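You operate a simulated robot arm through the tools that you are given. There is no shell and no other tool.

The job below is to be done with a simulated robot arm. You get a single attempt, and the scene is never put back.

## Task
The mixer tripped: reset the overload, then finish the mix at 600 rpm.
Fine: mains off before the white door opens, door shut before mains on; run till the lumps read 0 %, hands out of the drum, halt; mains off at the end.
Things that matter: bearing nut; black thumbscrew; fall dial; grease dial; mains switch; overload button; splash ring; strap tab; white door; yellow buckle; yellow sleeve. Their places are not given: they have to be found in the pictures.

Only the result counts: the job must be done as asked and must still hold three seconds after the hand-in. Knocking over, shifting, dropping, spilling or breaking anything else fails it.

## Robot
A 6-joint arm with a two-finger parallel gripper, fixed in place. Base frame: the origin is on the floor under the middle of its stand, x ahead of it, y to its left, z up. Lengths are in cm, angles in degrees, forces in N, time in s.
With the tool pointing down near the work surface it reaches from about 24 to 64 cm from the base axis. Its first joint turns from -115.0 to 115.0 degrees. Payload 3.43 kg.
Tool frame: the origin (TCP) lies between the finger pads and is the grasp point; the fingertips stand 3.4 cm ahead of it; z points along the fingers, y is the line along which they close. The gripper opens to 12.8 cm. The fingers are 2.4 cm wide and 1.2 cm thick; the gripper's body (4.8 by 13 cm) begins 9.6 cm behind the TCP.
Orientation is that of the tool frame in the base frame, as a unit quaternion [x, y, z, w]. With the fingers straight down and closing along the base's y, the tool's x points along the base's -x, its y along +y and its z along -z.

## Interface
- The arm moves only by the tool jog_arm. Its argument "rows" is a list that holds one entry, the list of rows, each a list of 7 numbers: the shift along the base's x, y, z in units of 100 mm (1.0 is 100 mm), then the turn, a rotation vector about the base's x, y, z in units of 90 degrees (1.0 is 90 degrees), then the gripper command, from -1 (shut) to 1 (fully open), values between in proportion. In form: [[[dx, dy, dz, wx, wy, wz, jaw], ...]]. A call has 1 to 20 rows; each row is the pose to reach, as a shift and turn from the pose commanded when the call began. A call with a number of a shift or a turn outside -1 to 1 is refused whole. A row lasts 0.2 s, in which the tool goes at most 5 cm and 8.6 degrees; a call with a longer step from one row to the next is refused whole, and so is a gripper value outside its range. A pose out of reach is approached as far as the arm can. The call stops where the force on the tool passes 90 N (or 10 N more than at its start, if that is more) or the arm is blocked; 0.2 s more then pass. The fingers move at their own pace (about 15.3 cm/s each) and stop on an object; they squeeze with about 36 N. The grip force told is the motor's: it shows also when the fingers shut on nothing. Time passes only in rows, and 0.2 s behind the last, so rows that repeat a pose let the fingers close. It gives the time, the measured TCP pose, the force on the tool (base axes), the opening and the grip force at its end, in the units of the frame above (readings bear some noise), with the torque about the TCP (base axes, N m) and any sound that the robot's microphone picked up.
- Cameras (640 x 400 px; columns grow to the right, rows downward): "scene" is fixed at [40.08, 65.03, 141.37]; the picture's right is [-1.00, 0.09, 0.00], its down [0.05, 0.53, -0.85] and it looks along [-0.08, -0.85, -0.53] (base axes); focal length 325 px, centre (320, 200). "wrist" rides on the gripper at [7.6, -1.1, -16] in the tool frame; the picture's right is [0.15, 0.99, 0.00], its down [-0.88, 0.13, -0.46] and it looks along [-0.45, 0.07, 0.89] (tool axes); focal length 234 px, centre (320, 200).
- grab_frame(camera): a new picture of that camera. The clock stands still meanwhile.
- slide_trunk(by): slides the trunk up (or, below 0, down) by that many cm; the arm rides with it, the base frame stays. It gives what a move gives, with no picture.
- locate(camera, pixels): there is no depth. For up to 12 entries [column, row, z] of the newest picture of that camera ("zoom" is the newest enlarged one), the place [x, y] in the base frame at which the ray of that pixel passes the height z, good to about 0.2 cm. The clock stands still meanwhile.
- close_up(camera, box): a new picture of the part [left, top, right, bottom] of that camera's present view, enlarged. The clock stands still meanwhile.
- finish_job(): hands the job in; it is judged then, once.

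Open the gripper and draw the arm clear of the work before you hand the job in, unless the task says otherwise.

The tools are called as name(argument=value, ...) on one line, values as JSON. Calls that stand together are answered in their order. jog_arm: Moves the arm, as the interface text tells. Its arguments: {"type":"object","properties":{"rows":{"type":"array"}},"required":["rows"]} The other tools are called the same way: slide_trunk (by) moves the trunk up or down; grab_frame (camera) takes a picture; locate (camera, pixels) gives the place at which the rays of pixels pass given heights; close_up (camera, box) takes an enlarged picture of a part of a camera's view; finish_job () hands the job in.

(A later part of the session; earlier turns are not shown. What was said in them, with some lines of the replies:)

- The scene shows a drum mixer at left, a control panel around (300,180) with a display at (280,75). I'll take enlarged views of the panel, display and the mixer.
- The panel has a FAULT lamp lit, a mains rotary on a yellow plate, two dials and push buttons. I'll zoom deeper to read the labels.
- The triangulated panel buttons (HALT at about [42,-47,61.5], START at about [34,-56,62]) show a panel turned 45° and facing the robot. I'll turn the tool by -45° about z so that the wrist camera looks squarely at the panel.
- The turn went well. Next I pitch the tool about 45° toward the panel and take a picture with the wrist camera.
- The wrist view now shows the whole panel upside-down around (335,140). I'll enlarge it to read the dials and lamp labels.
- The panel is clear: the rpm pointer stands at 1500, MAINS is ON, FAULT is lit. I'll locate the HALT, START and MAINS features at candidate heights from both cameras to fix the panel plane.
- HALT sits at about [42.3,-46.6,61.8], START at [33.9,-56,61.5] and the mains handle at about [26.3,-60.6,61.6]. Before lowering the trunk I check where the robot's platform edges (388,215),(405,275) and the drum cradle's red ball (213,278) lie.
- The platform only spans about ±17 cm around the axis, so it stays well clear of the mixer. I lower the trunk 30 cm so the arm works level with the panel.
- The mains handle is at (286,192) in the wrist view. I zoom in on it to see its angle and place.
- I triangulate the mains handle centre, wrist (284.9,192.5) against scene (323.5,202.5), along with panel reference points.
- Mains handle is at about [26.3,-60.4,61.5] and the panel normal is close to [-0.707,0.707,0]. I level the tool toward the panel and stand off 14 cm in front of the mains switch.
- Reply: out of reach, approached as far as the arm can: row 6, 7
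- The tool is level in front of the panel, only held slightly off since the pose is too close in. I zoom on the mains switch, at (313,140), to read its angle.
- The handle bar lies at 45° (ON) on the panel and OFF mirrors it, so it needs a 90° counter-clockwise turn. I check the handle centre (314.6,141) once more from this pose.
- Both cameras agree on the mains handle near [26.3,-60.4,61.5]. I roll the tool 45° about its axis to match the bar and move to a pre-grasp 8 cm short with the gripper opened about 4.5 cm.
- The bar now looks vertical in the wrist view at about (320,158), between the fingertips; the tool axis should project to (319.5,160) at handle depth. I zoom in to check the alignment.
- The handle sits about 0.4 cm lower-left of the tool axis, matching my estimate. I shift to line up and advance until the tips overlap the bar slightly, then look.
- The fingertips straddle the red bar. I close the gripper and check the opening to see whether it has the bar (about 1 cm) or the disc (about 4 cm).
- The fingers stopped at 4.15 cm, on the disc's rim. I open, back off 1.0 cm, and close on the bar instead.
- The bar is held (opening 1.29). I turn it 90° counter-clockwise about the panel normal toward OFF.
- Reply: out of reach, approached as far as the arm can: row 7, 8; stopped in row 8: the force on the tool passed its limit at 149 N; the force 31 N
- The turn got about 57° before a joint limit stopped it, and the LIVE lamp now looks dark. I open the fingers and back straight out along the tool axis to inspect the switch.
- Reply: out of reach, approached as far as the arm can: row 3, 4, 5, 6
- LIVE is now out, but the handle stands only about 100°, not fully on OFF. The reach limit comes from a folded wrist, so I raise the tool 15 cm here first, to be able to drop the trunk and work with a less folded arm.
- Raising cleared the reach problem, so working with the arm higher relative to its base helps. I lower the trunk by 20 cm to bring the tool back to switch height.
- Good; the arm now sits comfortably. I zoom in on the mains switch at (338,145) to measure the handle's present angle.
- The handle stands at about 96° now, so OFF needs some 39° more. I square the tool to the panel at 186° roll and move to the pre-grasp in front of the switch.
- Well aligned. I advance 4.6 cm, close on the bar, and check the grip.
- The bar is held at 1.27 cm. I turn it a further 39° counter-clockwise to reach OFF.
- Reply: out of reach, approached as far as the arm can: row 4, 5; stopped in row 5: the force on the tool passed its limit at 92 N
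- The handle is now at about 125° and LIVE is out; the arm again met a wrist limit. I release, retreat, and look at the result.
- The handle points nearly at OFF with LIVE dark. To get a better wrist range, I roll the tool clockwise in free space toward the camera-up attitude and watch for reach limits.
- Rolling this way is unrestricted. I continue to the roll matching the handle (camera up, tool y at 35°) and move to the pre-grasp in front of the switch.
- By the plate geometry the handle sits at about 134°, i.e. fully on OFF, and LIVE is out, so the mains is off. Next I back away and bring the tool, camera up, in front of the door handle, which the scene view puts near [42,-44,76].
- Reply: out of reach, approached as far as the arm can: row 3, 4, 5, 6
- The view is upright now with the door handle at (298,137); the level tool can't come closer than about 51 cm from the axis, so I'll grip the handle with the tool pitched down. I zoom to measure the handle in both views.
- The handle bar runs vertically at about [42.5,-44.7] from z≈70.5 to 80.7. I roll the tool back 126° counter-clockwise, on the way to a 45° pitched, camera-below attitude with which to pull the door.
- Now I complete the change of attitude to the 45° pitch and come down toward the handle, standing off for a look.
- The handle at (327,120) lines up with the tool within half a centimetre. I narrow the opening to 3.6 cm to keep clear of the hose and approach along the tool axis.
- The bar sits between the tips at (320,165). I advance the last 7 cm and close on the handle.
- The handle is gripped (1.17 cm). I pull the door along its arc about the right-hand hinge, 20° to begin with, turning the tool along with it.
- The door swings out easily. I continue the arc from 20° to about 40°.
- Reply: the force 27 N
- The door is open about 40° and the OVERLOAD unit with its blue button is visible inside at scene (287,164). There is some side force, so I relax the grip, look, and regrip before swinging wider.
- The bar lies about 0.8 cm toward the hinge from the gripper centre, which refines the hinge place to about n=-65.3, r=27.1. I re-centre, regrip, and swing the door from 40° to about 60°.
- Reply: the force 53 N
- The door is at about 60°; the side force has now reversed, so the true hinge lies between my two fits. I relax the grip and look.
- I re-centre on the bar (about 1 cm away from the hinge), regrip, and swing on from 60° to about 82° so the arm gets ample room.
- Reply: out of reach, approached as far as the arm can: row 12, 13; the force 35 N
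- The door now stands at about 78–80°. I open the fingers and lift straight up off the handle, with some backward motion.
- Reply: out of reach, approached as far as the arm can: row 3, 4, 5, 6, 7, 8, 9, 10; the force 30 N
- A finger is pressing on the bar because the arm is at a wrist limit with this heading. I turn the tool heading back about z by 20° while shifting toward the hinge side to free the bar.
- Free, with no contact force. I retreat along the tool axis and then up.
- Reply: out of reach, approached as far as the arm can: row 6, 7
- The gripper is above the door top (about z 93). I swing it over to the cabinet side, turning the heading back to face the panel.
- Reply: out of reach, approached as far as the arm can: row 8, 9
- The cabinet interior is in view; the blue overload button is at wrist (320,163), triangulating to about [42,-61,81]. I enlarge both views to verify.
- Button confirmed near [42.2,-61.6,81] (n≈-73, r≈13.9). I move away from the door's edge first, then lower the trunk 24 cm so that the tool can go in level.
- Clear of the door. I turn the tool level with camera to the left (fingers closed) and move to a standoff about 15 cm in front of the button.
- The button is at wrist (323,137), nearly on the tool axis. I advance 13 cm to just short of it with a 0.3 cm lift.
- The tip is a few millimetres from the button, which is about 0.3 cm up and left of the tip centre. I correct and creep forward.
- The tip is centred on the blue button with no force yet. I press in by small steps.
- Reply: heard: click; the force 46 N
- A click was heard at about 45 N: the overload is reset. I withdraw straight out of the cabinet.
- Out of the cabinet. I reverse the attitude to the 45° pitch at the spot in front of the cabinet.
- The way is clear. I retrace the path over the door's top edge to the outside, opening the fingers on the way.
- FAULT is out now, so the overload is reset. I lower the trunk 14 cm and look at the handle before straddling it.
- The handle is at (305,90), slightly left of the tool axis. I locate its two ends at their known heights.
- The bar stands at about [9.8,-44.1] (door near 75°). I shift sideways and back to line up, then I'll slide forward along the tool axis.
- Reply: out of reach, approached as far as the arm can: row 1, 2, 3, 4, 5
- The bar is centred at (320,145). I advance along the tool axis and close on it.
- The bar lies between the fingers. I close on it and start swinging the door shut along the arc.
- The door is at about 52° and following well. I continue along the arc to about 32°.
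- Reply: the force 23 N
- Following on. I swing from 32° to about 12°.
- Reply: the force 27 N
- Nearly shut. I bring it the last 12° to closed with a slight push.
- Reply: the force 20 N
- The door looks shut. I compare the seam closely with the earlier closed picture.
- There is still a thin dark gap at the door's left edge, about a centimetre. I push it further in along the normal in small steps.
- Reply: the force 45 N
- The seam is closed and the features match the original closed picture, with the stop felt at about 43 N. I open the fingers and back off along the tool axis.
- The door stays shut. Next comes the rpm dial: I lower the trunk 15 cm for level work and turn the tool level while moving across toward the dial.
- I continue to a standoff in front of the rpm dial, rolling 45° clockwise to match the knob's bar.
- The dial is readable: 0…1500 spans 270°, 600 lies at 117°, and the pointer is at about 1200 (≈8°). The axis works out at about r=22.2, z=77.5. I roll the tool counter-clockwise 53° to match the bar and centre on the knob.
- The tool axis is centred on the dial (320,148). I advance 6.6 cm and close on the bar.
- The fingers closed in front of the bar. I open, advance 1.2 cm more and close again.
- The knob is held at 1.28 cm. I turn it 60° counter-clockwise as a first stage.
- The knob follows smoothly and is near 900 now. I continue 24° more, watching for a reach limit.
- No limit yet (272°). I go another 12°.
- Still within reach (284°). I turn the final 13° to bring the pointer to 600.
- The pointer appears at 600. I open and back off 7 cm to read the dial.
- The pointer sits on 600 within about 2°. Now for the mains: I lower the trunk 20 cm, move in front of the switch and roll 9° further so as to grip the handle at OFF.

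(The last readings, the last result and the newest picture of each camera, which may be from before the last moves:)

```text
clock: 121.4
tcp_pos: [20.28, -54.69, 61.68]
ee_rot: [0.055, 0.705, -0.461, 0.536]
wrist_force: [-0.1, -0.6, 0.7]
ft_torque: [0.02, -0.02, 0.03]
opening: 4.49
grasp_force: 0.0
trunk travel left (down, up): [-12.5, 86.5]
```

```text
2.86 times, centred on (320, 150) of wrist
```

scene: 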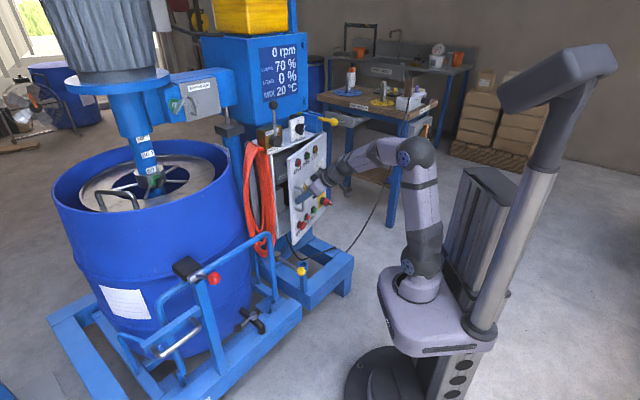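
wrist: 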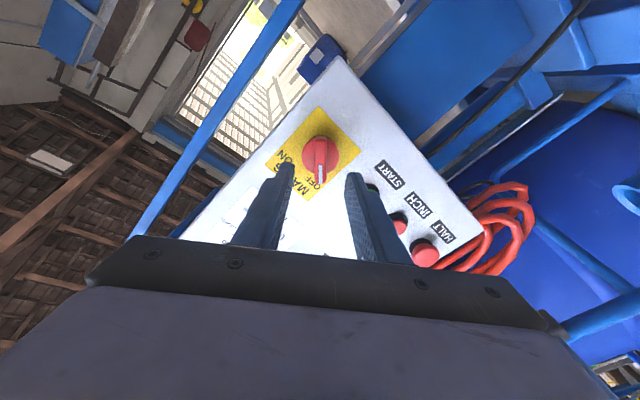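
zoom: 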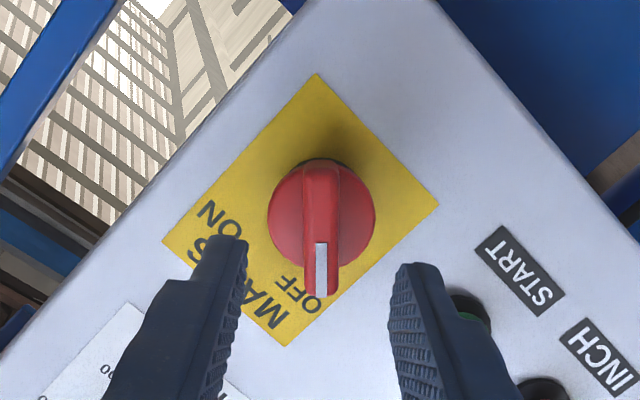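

x≈306° is reachable here and the handle is centred at (320,155). I advance 4.6 cm and close on the bar.

jog_arm(rows=[[[0.11, -0.11, -0.01, 0, 0, 0, -0.3], [0.22, -0.22, -0.01, 0, 0, 0, -0.3], [0.33, -0.33, -0.01, 0, 0, 0, -0.3], [0.33, -0.33, -0.01, 0, 0, 0, -0.6], [0.33, -0.33, -0.01, 0, 0, 0, -1], [0.33, -0.33, -0.01, 0, 0, 0, -1], [0.33, -0.33, -0.01, 0, 0, 0, -1]]])

close_up(camera="wrist", box=[240, 80, 400, 220])

```text
clock: 123.0
tcp_pos: [23.66, -57.97, 61.62]
ee_rot: [0.056, 0.705, -0.46, 0.537]
wrist_force: [1.7, -5.0, 1.4]
ft_torque: [-0.04, 0.03, 0.02]
opening: 1.29
grasp_force: 44.6
trunk travel left (down, up): [-12.5, 86.5]
```

```text
2.86 times, centred on (320, 150) of wrist
```

zoom: 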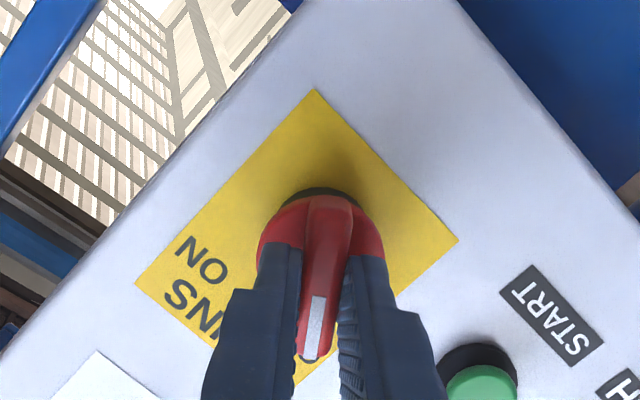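

The handle is held. The door is shut, so I turn the mains clockwise 81° to ON.

jog_arm(rows=[[[0, 0, 0, 0.0636, -0.0636, 0, -1], [0, 0, 0, 0.1273, -0.1273, 0, -1], [0, 0, 0, 0.1909, -0.1909, 0, -1], [0, 0, 0, 0.2546, -0.2546, 0, -1], [0, 0, 0, 0.3182, -0.3182, 0, -1], [0, 0, 0, 0.3818, -0.3818, 0, -1], [0, 0, 0, 0.4455, -0.4455, 0, -1], [0, 0, 0, 0.5091, -0.5091, 0, -1], [0, 0, 0, 0.5728, -0.5728, 0, -1], [0, 0, 0, 0.6364, -0.6364, 0, -1], [0, 0, 0, 0.6364, -0.6364, 0, -1]]])

close_up(camera="wrist", box=[240, 80, 400, 220])

close_up(camera="scene", box=[260, 130, 350, 230])

```text
clock: 125.4
tcp_pos: [23.56, -58.08, 61.58]
ee_rot: [0.501, 0.499, 0.001, 0.707]
wrist_force: [-1.2, -19.8, 11.1]
ft_torque: [-0.04, 0.08, 0.02]
opening: 1.29
grasp_force: 45.2
trunk travel left (down, up): [-12.5, 86.5]
```

```text
2.86 times, centred on (320, 150) of wrist
```

zoom: 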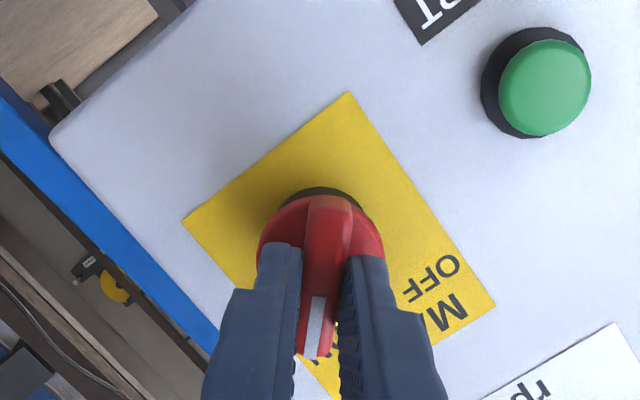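

```text
4.00 times, centred on (305, 180) of scene
```

zoom: 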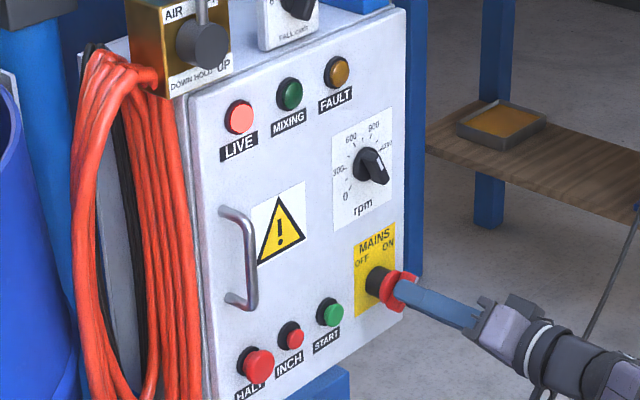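

LIVE is lit and FAULT is out. I release the handle, back off, close the fingers and move over in front of START.

jog_arm(rows=[[[0, 0, 0, 0, 0, 0, -0.3], [0, 0, 0, 0, 0, 0, -0.3], [-0.2, 0.2, 0, 0, 0, 0, -0.3], [-0.4, 0.4, 0, 0, 0, 0, -0.3], [-0.56, 0.56, 0, 0, 0, 0, -0.3], [-0.3, 0.7, 0, 0, 0, 0, -1], [0, 0.8, 0, 0, 0, 0, -1], [0.25, 0.87, -0.01, 0, 0, 0, -1], [0.36, 0.89, -0.02, 0, 0, 0, -1], [0.36, 0.89, -0.02, 0, 0, 0, -1]]])

grab_frame(camera="wrist")

close_up(camera="scene", box=[260, 130, 350, 230])

```text
clock: 127.6
tcp_pos: [27.21, -49.06, 61.23]
ee_rot: [0.5, 0.501, 0.0, 0.706]
wrist_force: [-0.1, -0.3, -0.1]
ft_torque: [-0.04, -0.01, 0.0]
opening: 0.0
grasp_force: 32.9
trunk travel left (down, up): [-12.5, 86.5]
```

```text
taken
```

wrist: 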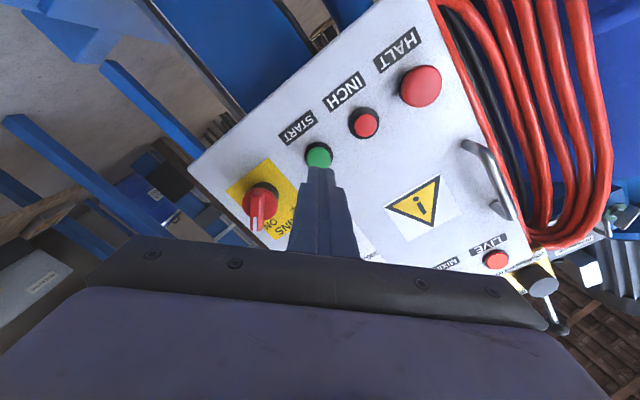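

```text
4.00 times, centred on (305, 180) of scene
```

zoom: 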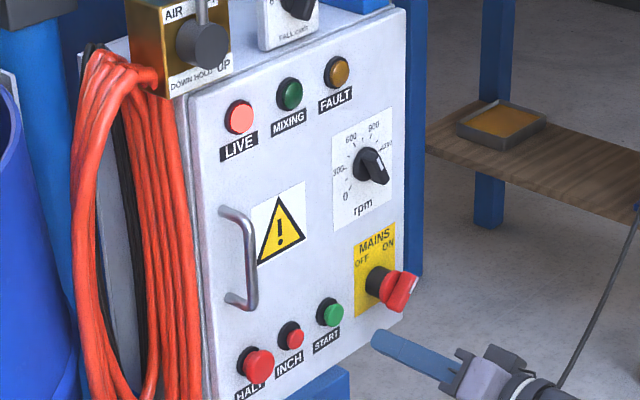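

START at (319,155) lies right on the tool axis. I advance 6 cm to just short of it.

jog_arm(rows=[[[0.15, -0.15, 0.01, 0, 0, 0, -1], [0.3, -0.3, 0.01, 0, 0, 0, -1], [0.4, -0.4, 0.01, 0, 0, 0, -1], [0.4, -0.4, 0.01, 0, 0, 0, -1]]])

close_up(camera="wrist", box=[240, 80, 400, 240])

close_up(camera="scene", box=[280, 180, 340, 230])

```text
clock: 128.6
tcp_pos: [31.16, -53.0, 61.4]
ee_rot: [0.5, 0.501, -0.001, 0.706]
wrist_force: [0.9, -0.2, -0.6]
ft_torque: [0.01, 0.02, -0.01]
opening: 0.0
grasp_force: 33.3
trunk travel left (down, up): [-12.5, 86.5]
```

```text
2.50 times, centred on (320, 160) of wrist
```

zoom: 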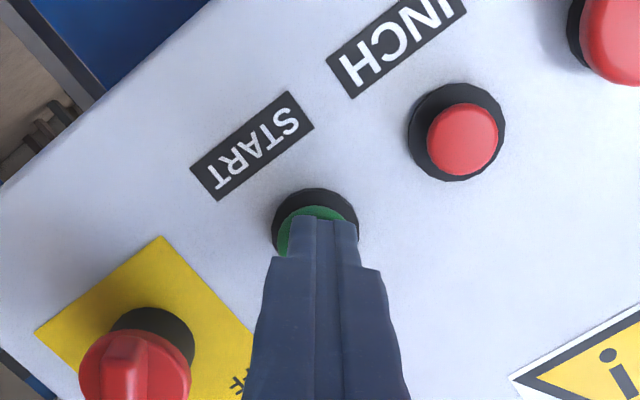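

```text
8.00 times, centred on (310, 205) of scene
```

zoom: 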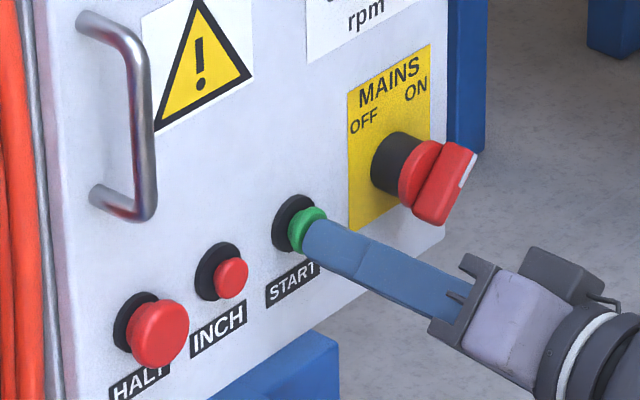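

The tip is at the green button, door shut, LIVE on. I press START in small steps.

jog_arm(rows=[[[0.025, -0.025, 0, 0, 0, 0, -1], [0.05, -0.05, 0, 0, 0, 0, -1], [0.075, -0.075, 0, 0, 0, 0, -1], [0.1, -0.1, 0, 0, 0, 0, -1]]])

close_up(camera="scene", box=[240, 20, 350, 230])

```text
clock: 129.6
tcp_pos: [32.1, -53.76, 61.41]
ee_rot: [0.499, 0.502, 0.0, 0.706]
wrist_force: [-23.0, 33.4, -5.8]
ft_torque: [0.18, 0.06, 0.21]
opening: 0.0
grasp_force: 33.0
trunk travel left (down, up): [-12.5, 86.5]
heard: click
```

```text
1.90 times, centred on (295, 125) of scene
```

zoom: 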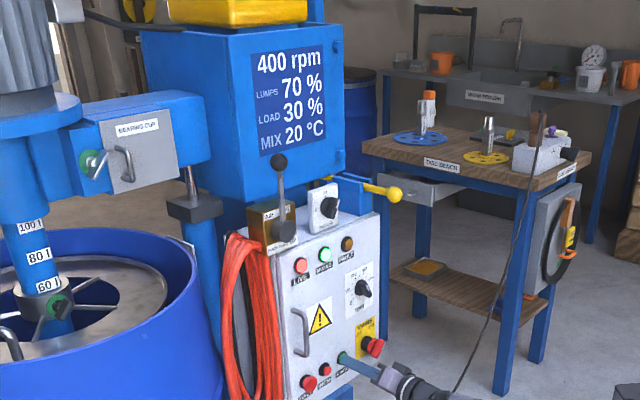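

It is running: 400 rpm and rising, LOAD 30 %. I draw back from START and watch the display.

jog_arm(rows=[[[-0.1, 0.1, 0, 0, 0, 0, -1], [-0.3, 0.3, 0, 0, 0, 0, -1], [-0.5, 0.5, 0, 0, 0, 0, -1], [-0.5, 0.5, 0, 0, 0, 0, -1]]])

close_up(camera="scene", box=[240, 20, 350, 110])

close_up(camera="scene", box=[40, 50, 340, 240])

```text
clock: 130.6
tcp_pos: [27.14, -48.97, 61.34]
ee_rot: [0.499, 0.501, 0.0, 0.707]
wrist_force: [0.2, 0.1, -0.3]
ft_torque: [0.0, -0.01, 0.0]
opening: 0.01
grasp_force: 32.8
trunk travel left (down, up): [-12.5, 86.5]
```

```text
4.44 times, centred on (295, 65) of scene
```

zoom: 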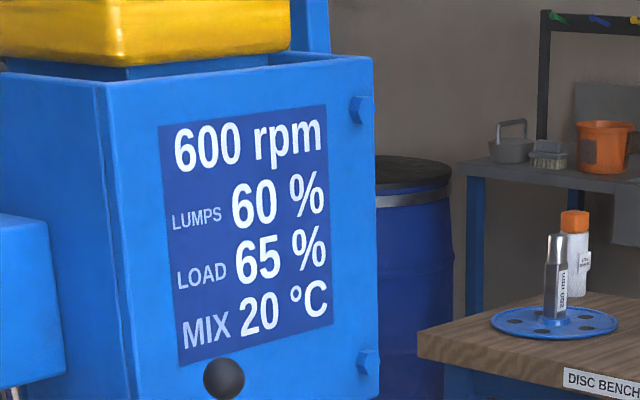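

```text
2.11 times, centred on (190, 145) of scene
```

zoom: 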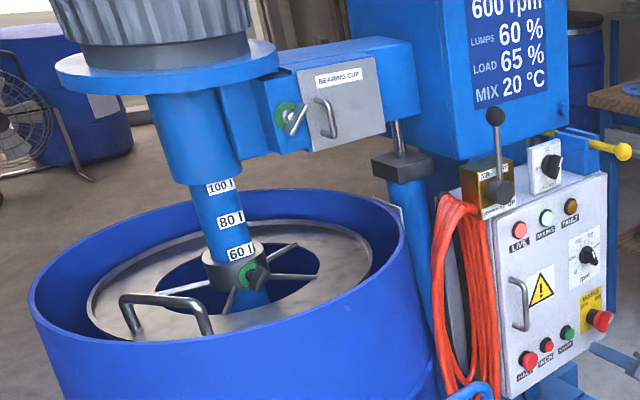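

600 rpm, lumps at 60 % and falling, LOAD 65 %. While it runs I move the closed fingers across in front of HALT.

jog_arm(rows=[[[0.18, 0.15, 0.01, 0, 0, 0, -1], [0.37, 0.31, 0.02, 0, 0, 0, -1], [0.56, 0.47, 0.02, 0, 0, 0, -1], [0.75, 0.62, 0.03, 0, 0, 0, -1], [0.93, 0.77, 0.03, 0, 0, 0, -1]]])

close_up(camera="scene", box=[240, 20, 350, 110])

grab_frame(camera="wrist")

```text
clock: 131.8
tcp_pos: [36.46, -41.28, 61.55]
ee_rot: [0.5, 0.5, -0.001, 0.707]
wrist_force: [-0.5, -0.4, 0.4]
ft_torque: [-0.02, 0.05, 0.01]
opening: 0.0
grasp_force: 33.4
trunk travel left (down, up): [-12.5, 86.5]
```

```text
4.44 times, centred on (295, 65) of scene
```

zoom: 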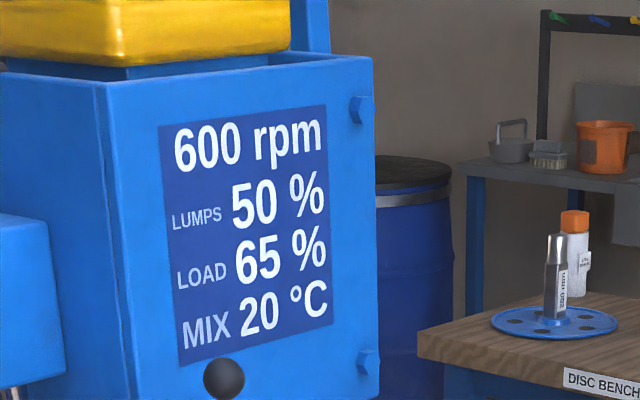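

```text
taken
```

wrist: 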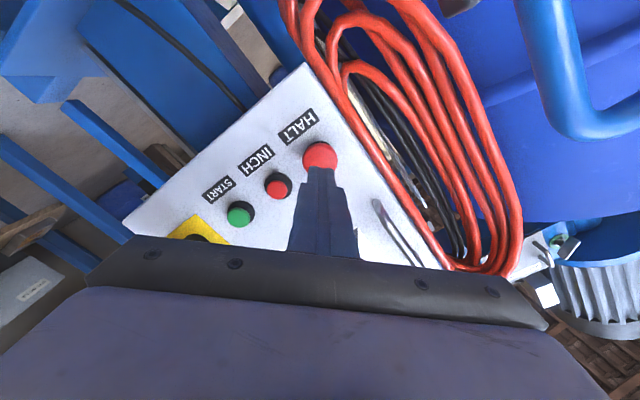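

Lumps 50 %. HALT is on the tool axis at (319,155); I creep 2.5 cm closer and wait there.

jog_arm(rows=[[[0.09, -0.09, -0.02, 0, 0, 0, -1], [0.18, -0.18, -0.02, 0, 0, 0, -1], [0.18, -0.18, -0.02, 0, 0, 0, -1], [0.18, -0.18, -0.02, 0, 0, 0, -1], [0.18, -0.18, -0.02, 0, 0, 0, -1], [0.18, -0.18, -0.02, 0, 0, 0, -1], [0.18, -0.18, -0.02, 0, 0, 0, -1]]])

close_up(camera="scene", box=[240, 20, 350, 110])

close_up(camera="scene", box=[260, 170, 340, 240])

```text
clock: 133.4
tcp_pos: [38.29, -43.15, 61.29]
ee_rot: [0.501, 0.501, -0.001, 0.706]
wrist_force: [0.2, 0.0, 0.2]
ft_torque: [0.02, 0.01, -0.01]
opening: 0.0
grasp_force: 32.7
trunk travel left (down, up): [-12.5, 86.5]
```

```text
4.44 times, centred on (295, 65) of scene
```

zoom: 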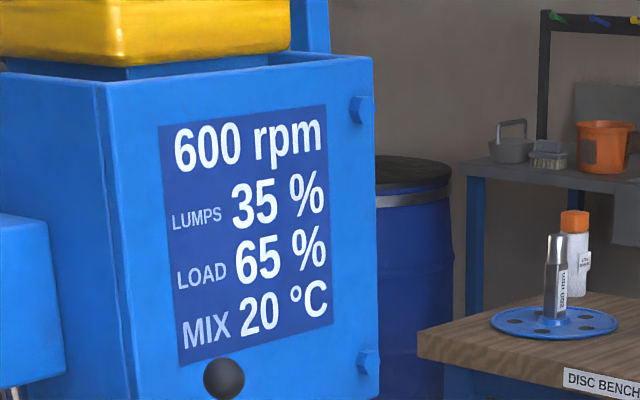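

```text
5.71 times, centred on (300, 205) of scene
```

zoom: 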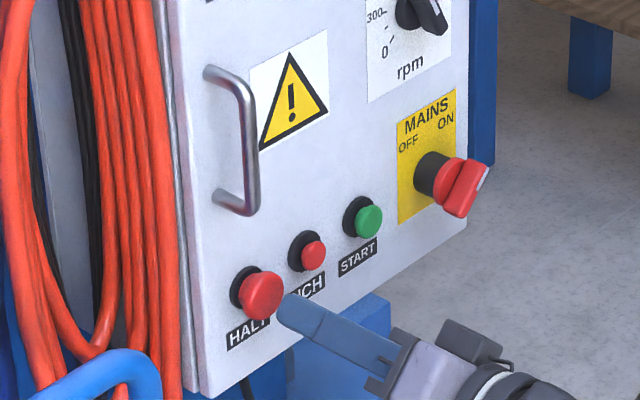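

Lumps 35 %, steady 600 rpm, LOAD 65 %, 20 °C. I wait about 3 seconds more.

jog_arm(rows=[[[0, 0, 0, 0, 0, 0, -1], [0, 0, 0, 0, 0, 0, -1], [0, 0, 0, 0, 0, 0, -1], [0, 0, 0, 0, 0, 0, -1], [0, 0, 0, 0, 0, 0, -1], [0, 0, 0, 0, 0, 0, -1], [0, 0, 0, 0, 0, 0, -1], [0, 0, 0, 0, 0, 0, -1], [0, 0, 0, 0, 0, 0, -1], [0, 0, 0, 0, 0, 0, -1], [0, 0, 0, 0, 0, 0, -1], [0, 0, 0, 0, 0, 0, -1], [0, 0, 0, 0, 0, 0, -1]]])

close_up(camera="scene", box=[240, 20, 350, 110])

```text
clock: 136.2
tcp_pos: [38.4, -43.24, 61.43]
ee_rot: [0.5, 0.501, -0.001, 0.706]
wrist_force: [-1.0, -0.3, -0.7]
ft_torque: [0.03, -0.02, -0.04]
opening: 0.02
grasp_force: 33.4
trunk travel left (down, up): [-12.5, 86.5]
```

```text
4.44 times, centred on (295, 65) of scene
```

zoom: 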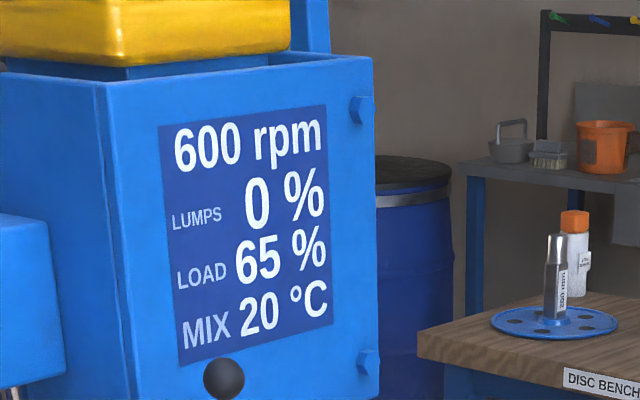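

Lumps read 0 %. I press HALT now.

jog_arm(rows=[[[0.03, -0.03, 0, 0, 0, 0, -1], [0.06, -0.06, 0, 0, 0, 0, -1], [0.09, -0.09, 0, 0, 0, 0, -1], [0.12, -0.12, 0, 0, 0, 0, -1], [0.15, -0.15, 0, 0, 0, 0, -1]]])

close_up(camera="scene", box=[240, 20, 350, 230])

```text
clock: 137.4
tcp_pos: [39.72, -44.7, 61.39]
ee_rot: [0.5, 0.501, 0.0, 0.706]
wrist_force: [-2.1, 5.0, -0.6]
ft_torque: [0.03, 0.02, 0.07]
opening: 0.01
grasp_force: 33.0
trunk travel left (down, up): [-12.5, 86.5]
heard: click
```

```text
1.90 times, centred on (295, 125) of scene
```

zoom: 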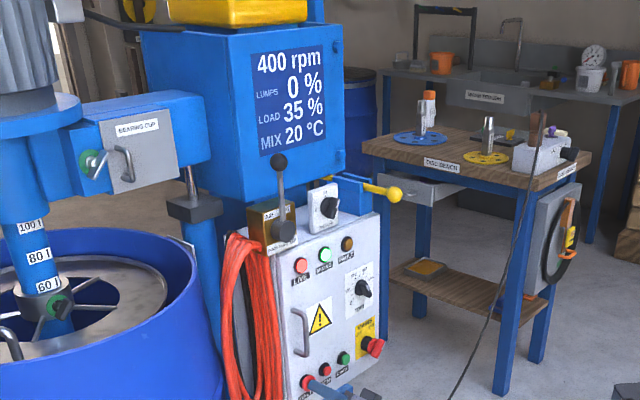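

HALT clicked and the speed is falling (400 rpm). I draw back and move across to the mains switch standoff while it runs down.

jog_arm(rows=[[[-0.1, 0.1, 0, 0, 0, 0, -1], [-0.3, 0.3, 0, 0, 0, 0, -1], [-0.5, 0.5, 0, 0, 0, 0, -1], [-0.65, 0.45, 0, 0, 0, 0, -1], [-0.8, 0.3, 0, 0, 0, 0, -0.6], [-0.95, 0.15, 0, 0, 0, 0, -0.3], [-1.0, 0.05, 0, 0, 0, 0, -0.3]]])

close_up(camera="scene", box=[240, 20, 350, 230])

```text
clock: 139.0
tcp_pos: [29.95, -44.14, 61.48]
ee_rot: [0.5, 0.501, -0.001, 0.706]
wrist_force: [0.1, 0.0, 0.4]
ft_torque: [0.02, -0.02, -0.01]
opening: 4.5
grasp_force: 0.0
trunk travel left (down, up): [-12.5, 86.5]
```

```text
1.90 times, centred on (295, 125) of scene
```

zoom: 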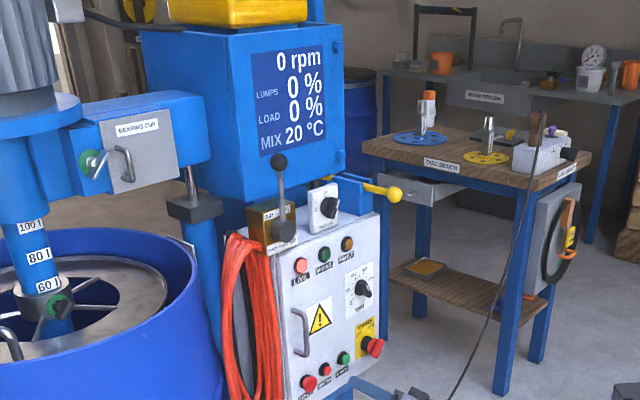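

Stopped: 0 rpm, lumps 0 %. I lower the trunk 10 cm for more wrist range and move in front of the mains switch.

slide_trunk(by=-10)

jog_arm(rows=[[[-0.2, -0.2, 0.2, 0, 0, 0, -0.3], [-0.4, -0.4, 0.4, 0, 0, 0, -0.3], [-0.6, -0.6, 0.6, 0, 0, 0, -0.3], [-0.8, -0.8, 0.8, 0, 0, 0, -0.3], [-0.95, -1.0, 1.0, 0, 0, 0, -0.3], [-0.95, -1.0, 1.0, 0, 0, 0, -0.3]]])

close_up(camera="wrist", box=[240, 80, 400, 220])

```text
clock: 140.3
tcp_pos: [29.76, -43.97, 51.57]
ee_rot: [0.501, 0.501, -0.001, 0.706]
wrist_force: [0.1, 0.4, 0.1]
ft_torque: [0.0, 0.0, 0.01]
opening: 4.45
grasp_force: 0.1
trunk travel left (down, up): [-2.5, 96.5]
```

```text
clock: 141.7
tcp_pos: [20.13, -53.96, 61.72]
ee_rot: [0.501, 0.501, -0.001, 0.706]
wrist_force: [0.5, -0.2, 0.6]
ft_torque: [0.02, 0.02, 0.02]
opening: 4.46
grasp_force: 0.0
trunk travel left (down, up): [-2.5, 96.5]
```

```text
2.86 times, centred on (320, 150) of wrist
```

zoom: 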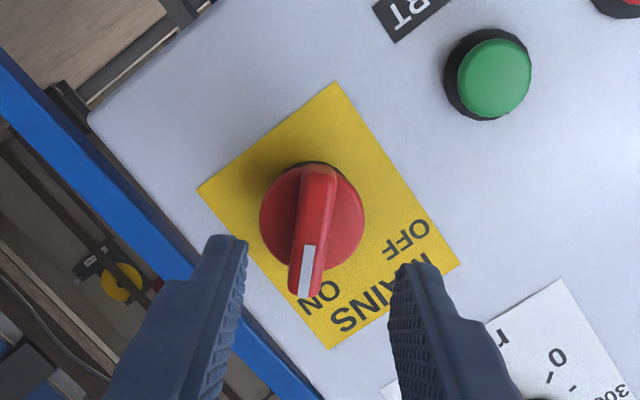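

Aligned within 3 mm. I advance 5.1 cm with that correction and close on the handle.

jog_arm(rows=[[[0.1, -0.13, -0.018, 0, 0, 0, -0.3], [0.22, -0.25, -0.018, 0, 0, 0, -0.3], [0.35, -0.38, -0.018, 0, 0, 0, -0.3], [0.35, -0.38, -0.018, 0, 0, 0, -0.3], [0.35, -0.38, -0.018, 0, 0, 0, -0.7], [0.35, -0.38, -0.018, 0, 0, 0, -1], [0.35, -0.38, -0.018, 0, 0, 0, -1]]])

```text
clock: 143.3
tcp_pos: [23.82, -57.97, 61.44]
ee_rot: [0.5, 0.5, 0.001, 0.707]
wrist_force: [-0.3, -6.6, -0.9]
ft_torque: [-0.16, -0.19, -0.13]
opening: 1.29
grasp_force: 44.7
trunk travel left (down, up): [-2.5, 96.5]
```

The handle is held. I turn it counter-clockwise 81° toward OFF.

jog_arm(rows=[[[0, 0, 0, -0.0636, 0.0636, 0, -1], [0, 0, 0, -0.1273, 0.1273, 0, -1], [0, 0, 0, -0.1909, 0.1909, 0, -1], [0, 0, 0, -0.2546, 0.2546, 0, -1], [0, 0, 0, -0.3182, 0.3182, 0, -1], [0, 0, 0, -0.3818, 0.3818, 0, -1], [0, 0, 0, -0.4455, 0.4455, 0, -1], [0, 0, 0, -0.5091, 0.5091, 0, -1], [0, 0, 0, -0.5728, 0.5728, 0, -1], [0, 0, 0, -0.6364, 0.6364, 0, -1], [0, 0, 0, -0.6364, 0.6364, 0, -1]]])

close_up(camera="scene", box=[260, 130, 350, 230])

```text
clock: 145.7
tcp_pos: [23.53, -58.13, 61.38]
ee_rot: [0.059, 0.704, -0.462, 0.536]
wrist_force: [-9.5, -30.7, 11.8]
ft_torque: [-0.66, -0.68, 0.23]
opening: 1.29
grasp_force: 44.7
trunk travel left (down, up): [-2.5, 96.5]
```

```text
4.00 times, centred on (305, 180) of scene
```

zoom: 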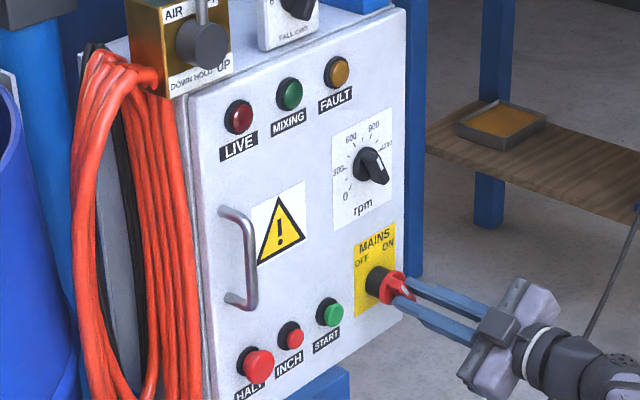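

LIVE is out. I turn the last 9° to seat the handle fully on OFF.

jog_arm(rows=[[[0, 0, 0, -0.0353, 0.0353, 0, -1], [0, 0, 0, -0.0707, 0.0707, 0, -1], [0, 0, 0, -0.0707, 0.0707, 0, -1]]])

close_up(camera="wrist", box=[240, 80, 400, 220])

```text
clock: 146.5
tcp_pos: [23.54, -58.11, 61.45]
ee_rot: [0.004, 0.707, -0.503, 0.497]
wrist_force: [-10.4, -27.7, 13.7]
ft_torque: [-0.46, -0.51, 0.09]
opening: 1.25
grasp_force: 45.0
trunk travel left (down, up): [-2.5, 96.5]
```

```text
2.86 times, centred on (320, 150) of wrist
```

zoom: 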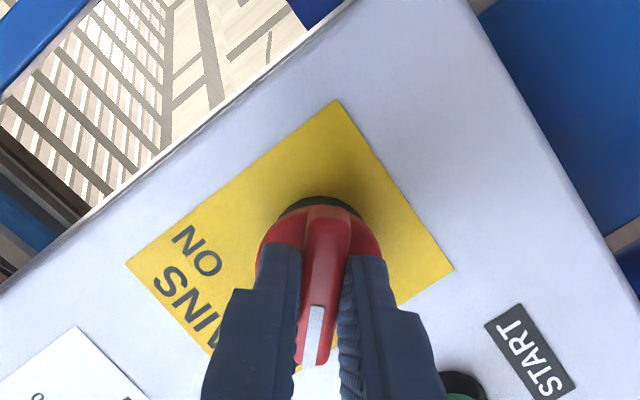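

The handle is at OFF (about 135°). I open the fingers and back out.

jog_arm(rows=[[[0, 0, 0, 0, 0, 0, -0.3], [0, 0, 0, 0, 0, 0, -0.3], [-0.15, 0.15, 0, 0, 0, 0, -0.3], [-0.3, 0.3, 0, 0, 0, 0, -0.3], [-0.4, 0.4, 0, 0, 0, 0, -0.3], [-0.4, 0.4, 0, 0, 0, 0, -0.3]]])

close_up(camera="wrist", box=[240, 80, 400, 220])

close_up(camera="scene", box=[230, 20, 350, 240])

```text
clock: 147.9
tcp_pos: [19.82, -53.86, 61.38]
ee_rot: [0.0, 0.707, -0.501, 0.499]
wrist_force: [0.1, 1.5, 0.3]
ft_torque: [0.04, -0.01, 0.0]
opening: 4.51
grasp_force: 0.0
trunk travel left (down, up): [-2.5, 96.5]
```

```text
2.86 times, centred on (320, 150) of wrist
```

zoom: 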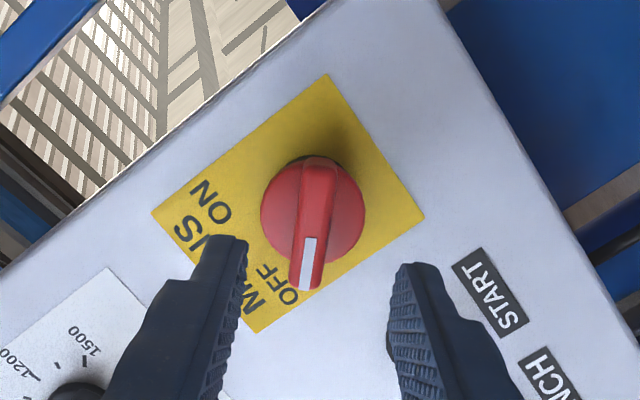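

```text
1.82 times, centred on (290, 130) of scene
```

zoom: 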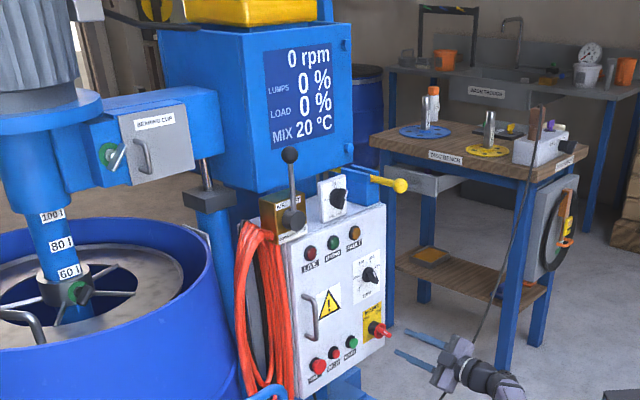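

Mains OFF, LIVE/MIXING/FAULT all out, lumps 0 %, 0 rpm, door shut. I roll back to a comfortable attitude and start drawing the arm clear.

jog_arm(rows=[[[-0.05, 0.05, 0, 0.0589, -0.0589, 0, -0.3], [-0.1, 0.1, 0, 0.1178, -0.1178, 0, -0.3], [-0.12, 0.15, 0, 0.1768, -0.1768, 0, -0.3], [-0.12, 0.2, 0, 0.2357, -0.2357, 0, -0.3], [-0.12, 0.25, 0, 0.2946, -0.2946, 0, -0.3], [-0.12, 0.25, 0, 0.3535, -0.3535, 0, -0.3]]])

jog_arm(rows=[[[-0.05, 0.15, 0.03, 0.0589, 0.0589, 0, -0.3], [-0.1, 0.3, 0.06, 0.1178, 0.1178, 0, 0], [-0.15, 0.45, 0.1, 0.1768, 0.1768, 0, 0.5], [-0.2, 0.6, 0.15, 0.2357, 0.2357, 0, 1], [-0.25, 0.75, 0.2, 0.2946, 0.2946, 0, 1], [-0.3, 0.9, 0.25, 0.3535, 0.3535, 0, 1], [-0.3, 0.9, 0.25, 0.3535, 0.3535, 0, 1]]])

grab_frame(camera="scene")

grab_frame(camera="wrist")

```text
clock: 149.3
tcp_pos: [18.54, -51.37, 61.38]
ee_rot: [0.272, 0.653, -0.271, 0.653]
wrist_force: [0.2, 0.3, 0.0]
ft_torque: [0.01, 0.01, 0.01]
opening: 4.46
grasp_force: 0.0
trunk travel left (down, up): [-2.5, 96.5]
```

```text
clock: 150.9
tcp_pos: [15.51, -42.36, 63.92]
ee_rot: [0.353, 0.855, -0.146, 0.352]
wrist_force: [0.4, -0.2, -1.2]
ft_torque: [-0.01, -0.03, -0.01]
opening: 12.78
grasp_force: 0.2
trunk travel left (down, up): [-2.5, 96.5]
```

```text
taken
```

scene: 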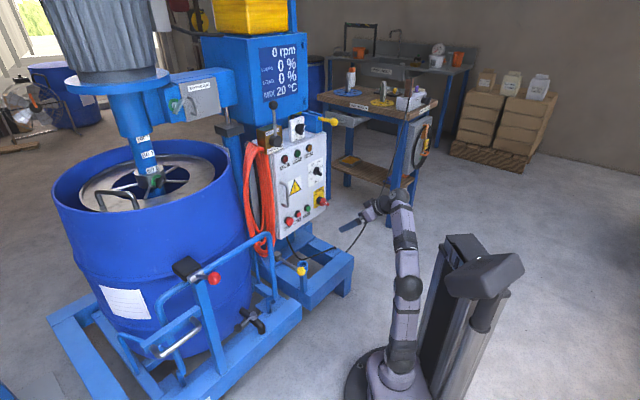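

```text
taken
```

wrist: 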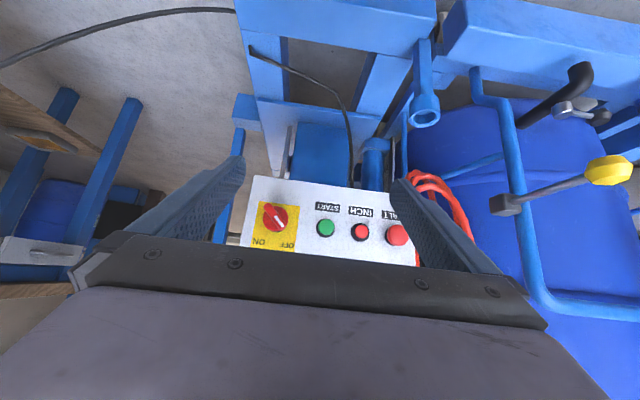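

The arm is clear with the gripper open. One last enlarged look at the panel and display before handing in.

close_up(camera="scene", box=[250, 30, 340, 240])

close_up(camera="scene", box=[260, 140, 340, 240])

```text
1.90 times, centred on (295, 135) of scene
```

zoom: 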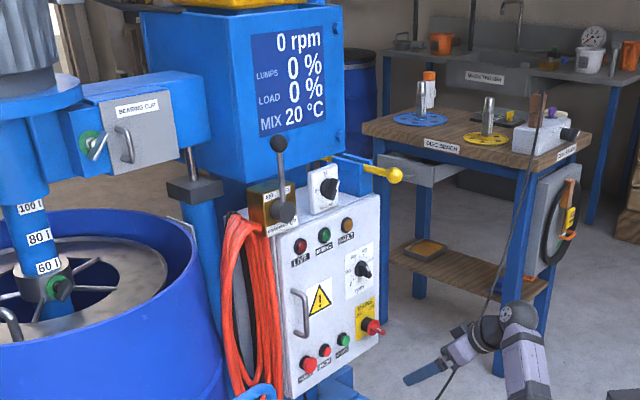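

```text
4.00 times, centred on (300, 190) of scene
```

zoom: 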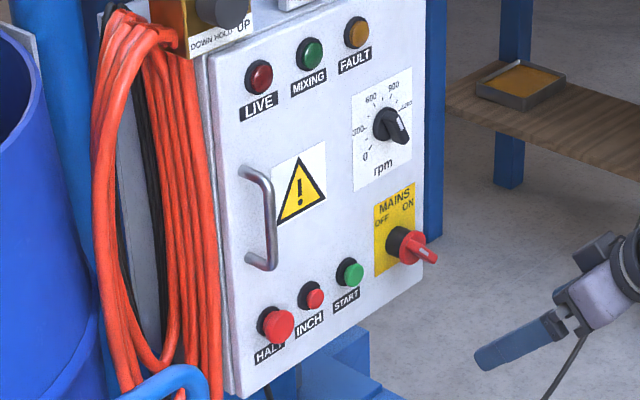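

The display shows 0 rpm, lumps 0 %, all lamps out, mains on OFF, dial at 600, door shut, arm clear and gripper open. I hand the job in.

finish_job()

```text
The job is handed in.
```

The overload is reset, the mix was finished at 600 rpm, and I've handed the job in. I haven't seen a verdict on it.

- **Reset:** I turned the mains off, opened the white door and pressed the overload button until it clicked. I shut the door before turning the mains back on. The FAULT lamp had gone out.
- **Mix:** I set the rpm dial from about 1200 to 600, and the display read 600 rpm. It ran until the lumps read 0 %, with load at 65 % and the mix at 20 °C. The arm stayed out of the drum throughout.
- **End state:** I pressed HALT, the speed fell to 0 rpm, and I turned the mains fully to OFF. In the last pictures all three lamps are out and the door is shut. The gripper is open and the arm is clear of the work.

In the first turn of the mains handle a wrist limit stopped the arm at 149 N, over its 90 N limit. I regripped and finished that turn, and saw no damage or shift in later pictures.

I left alone the rest of what you listed: bearing nut, black thumbscrew, fall dial, grease dial, splash ring, strap tab, yellow buckle and yellow sleeve. The job didn't need them.
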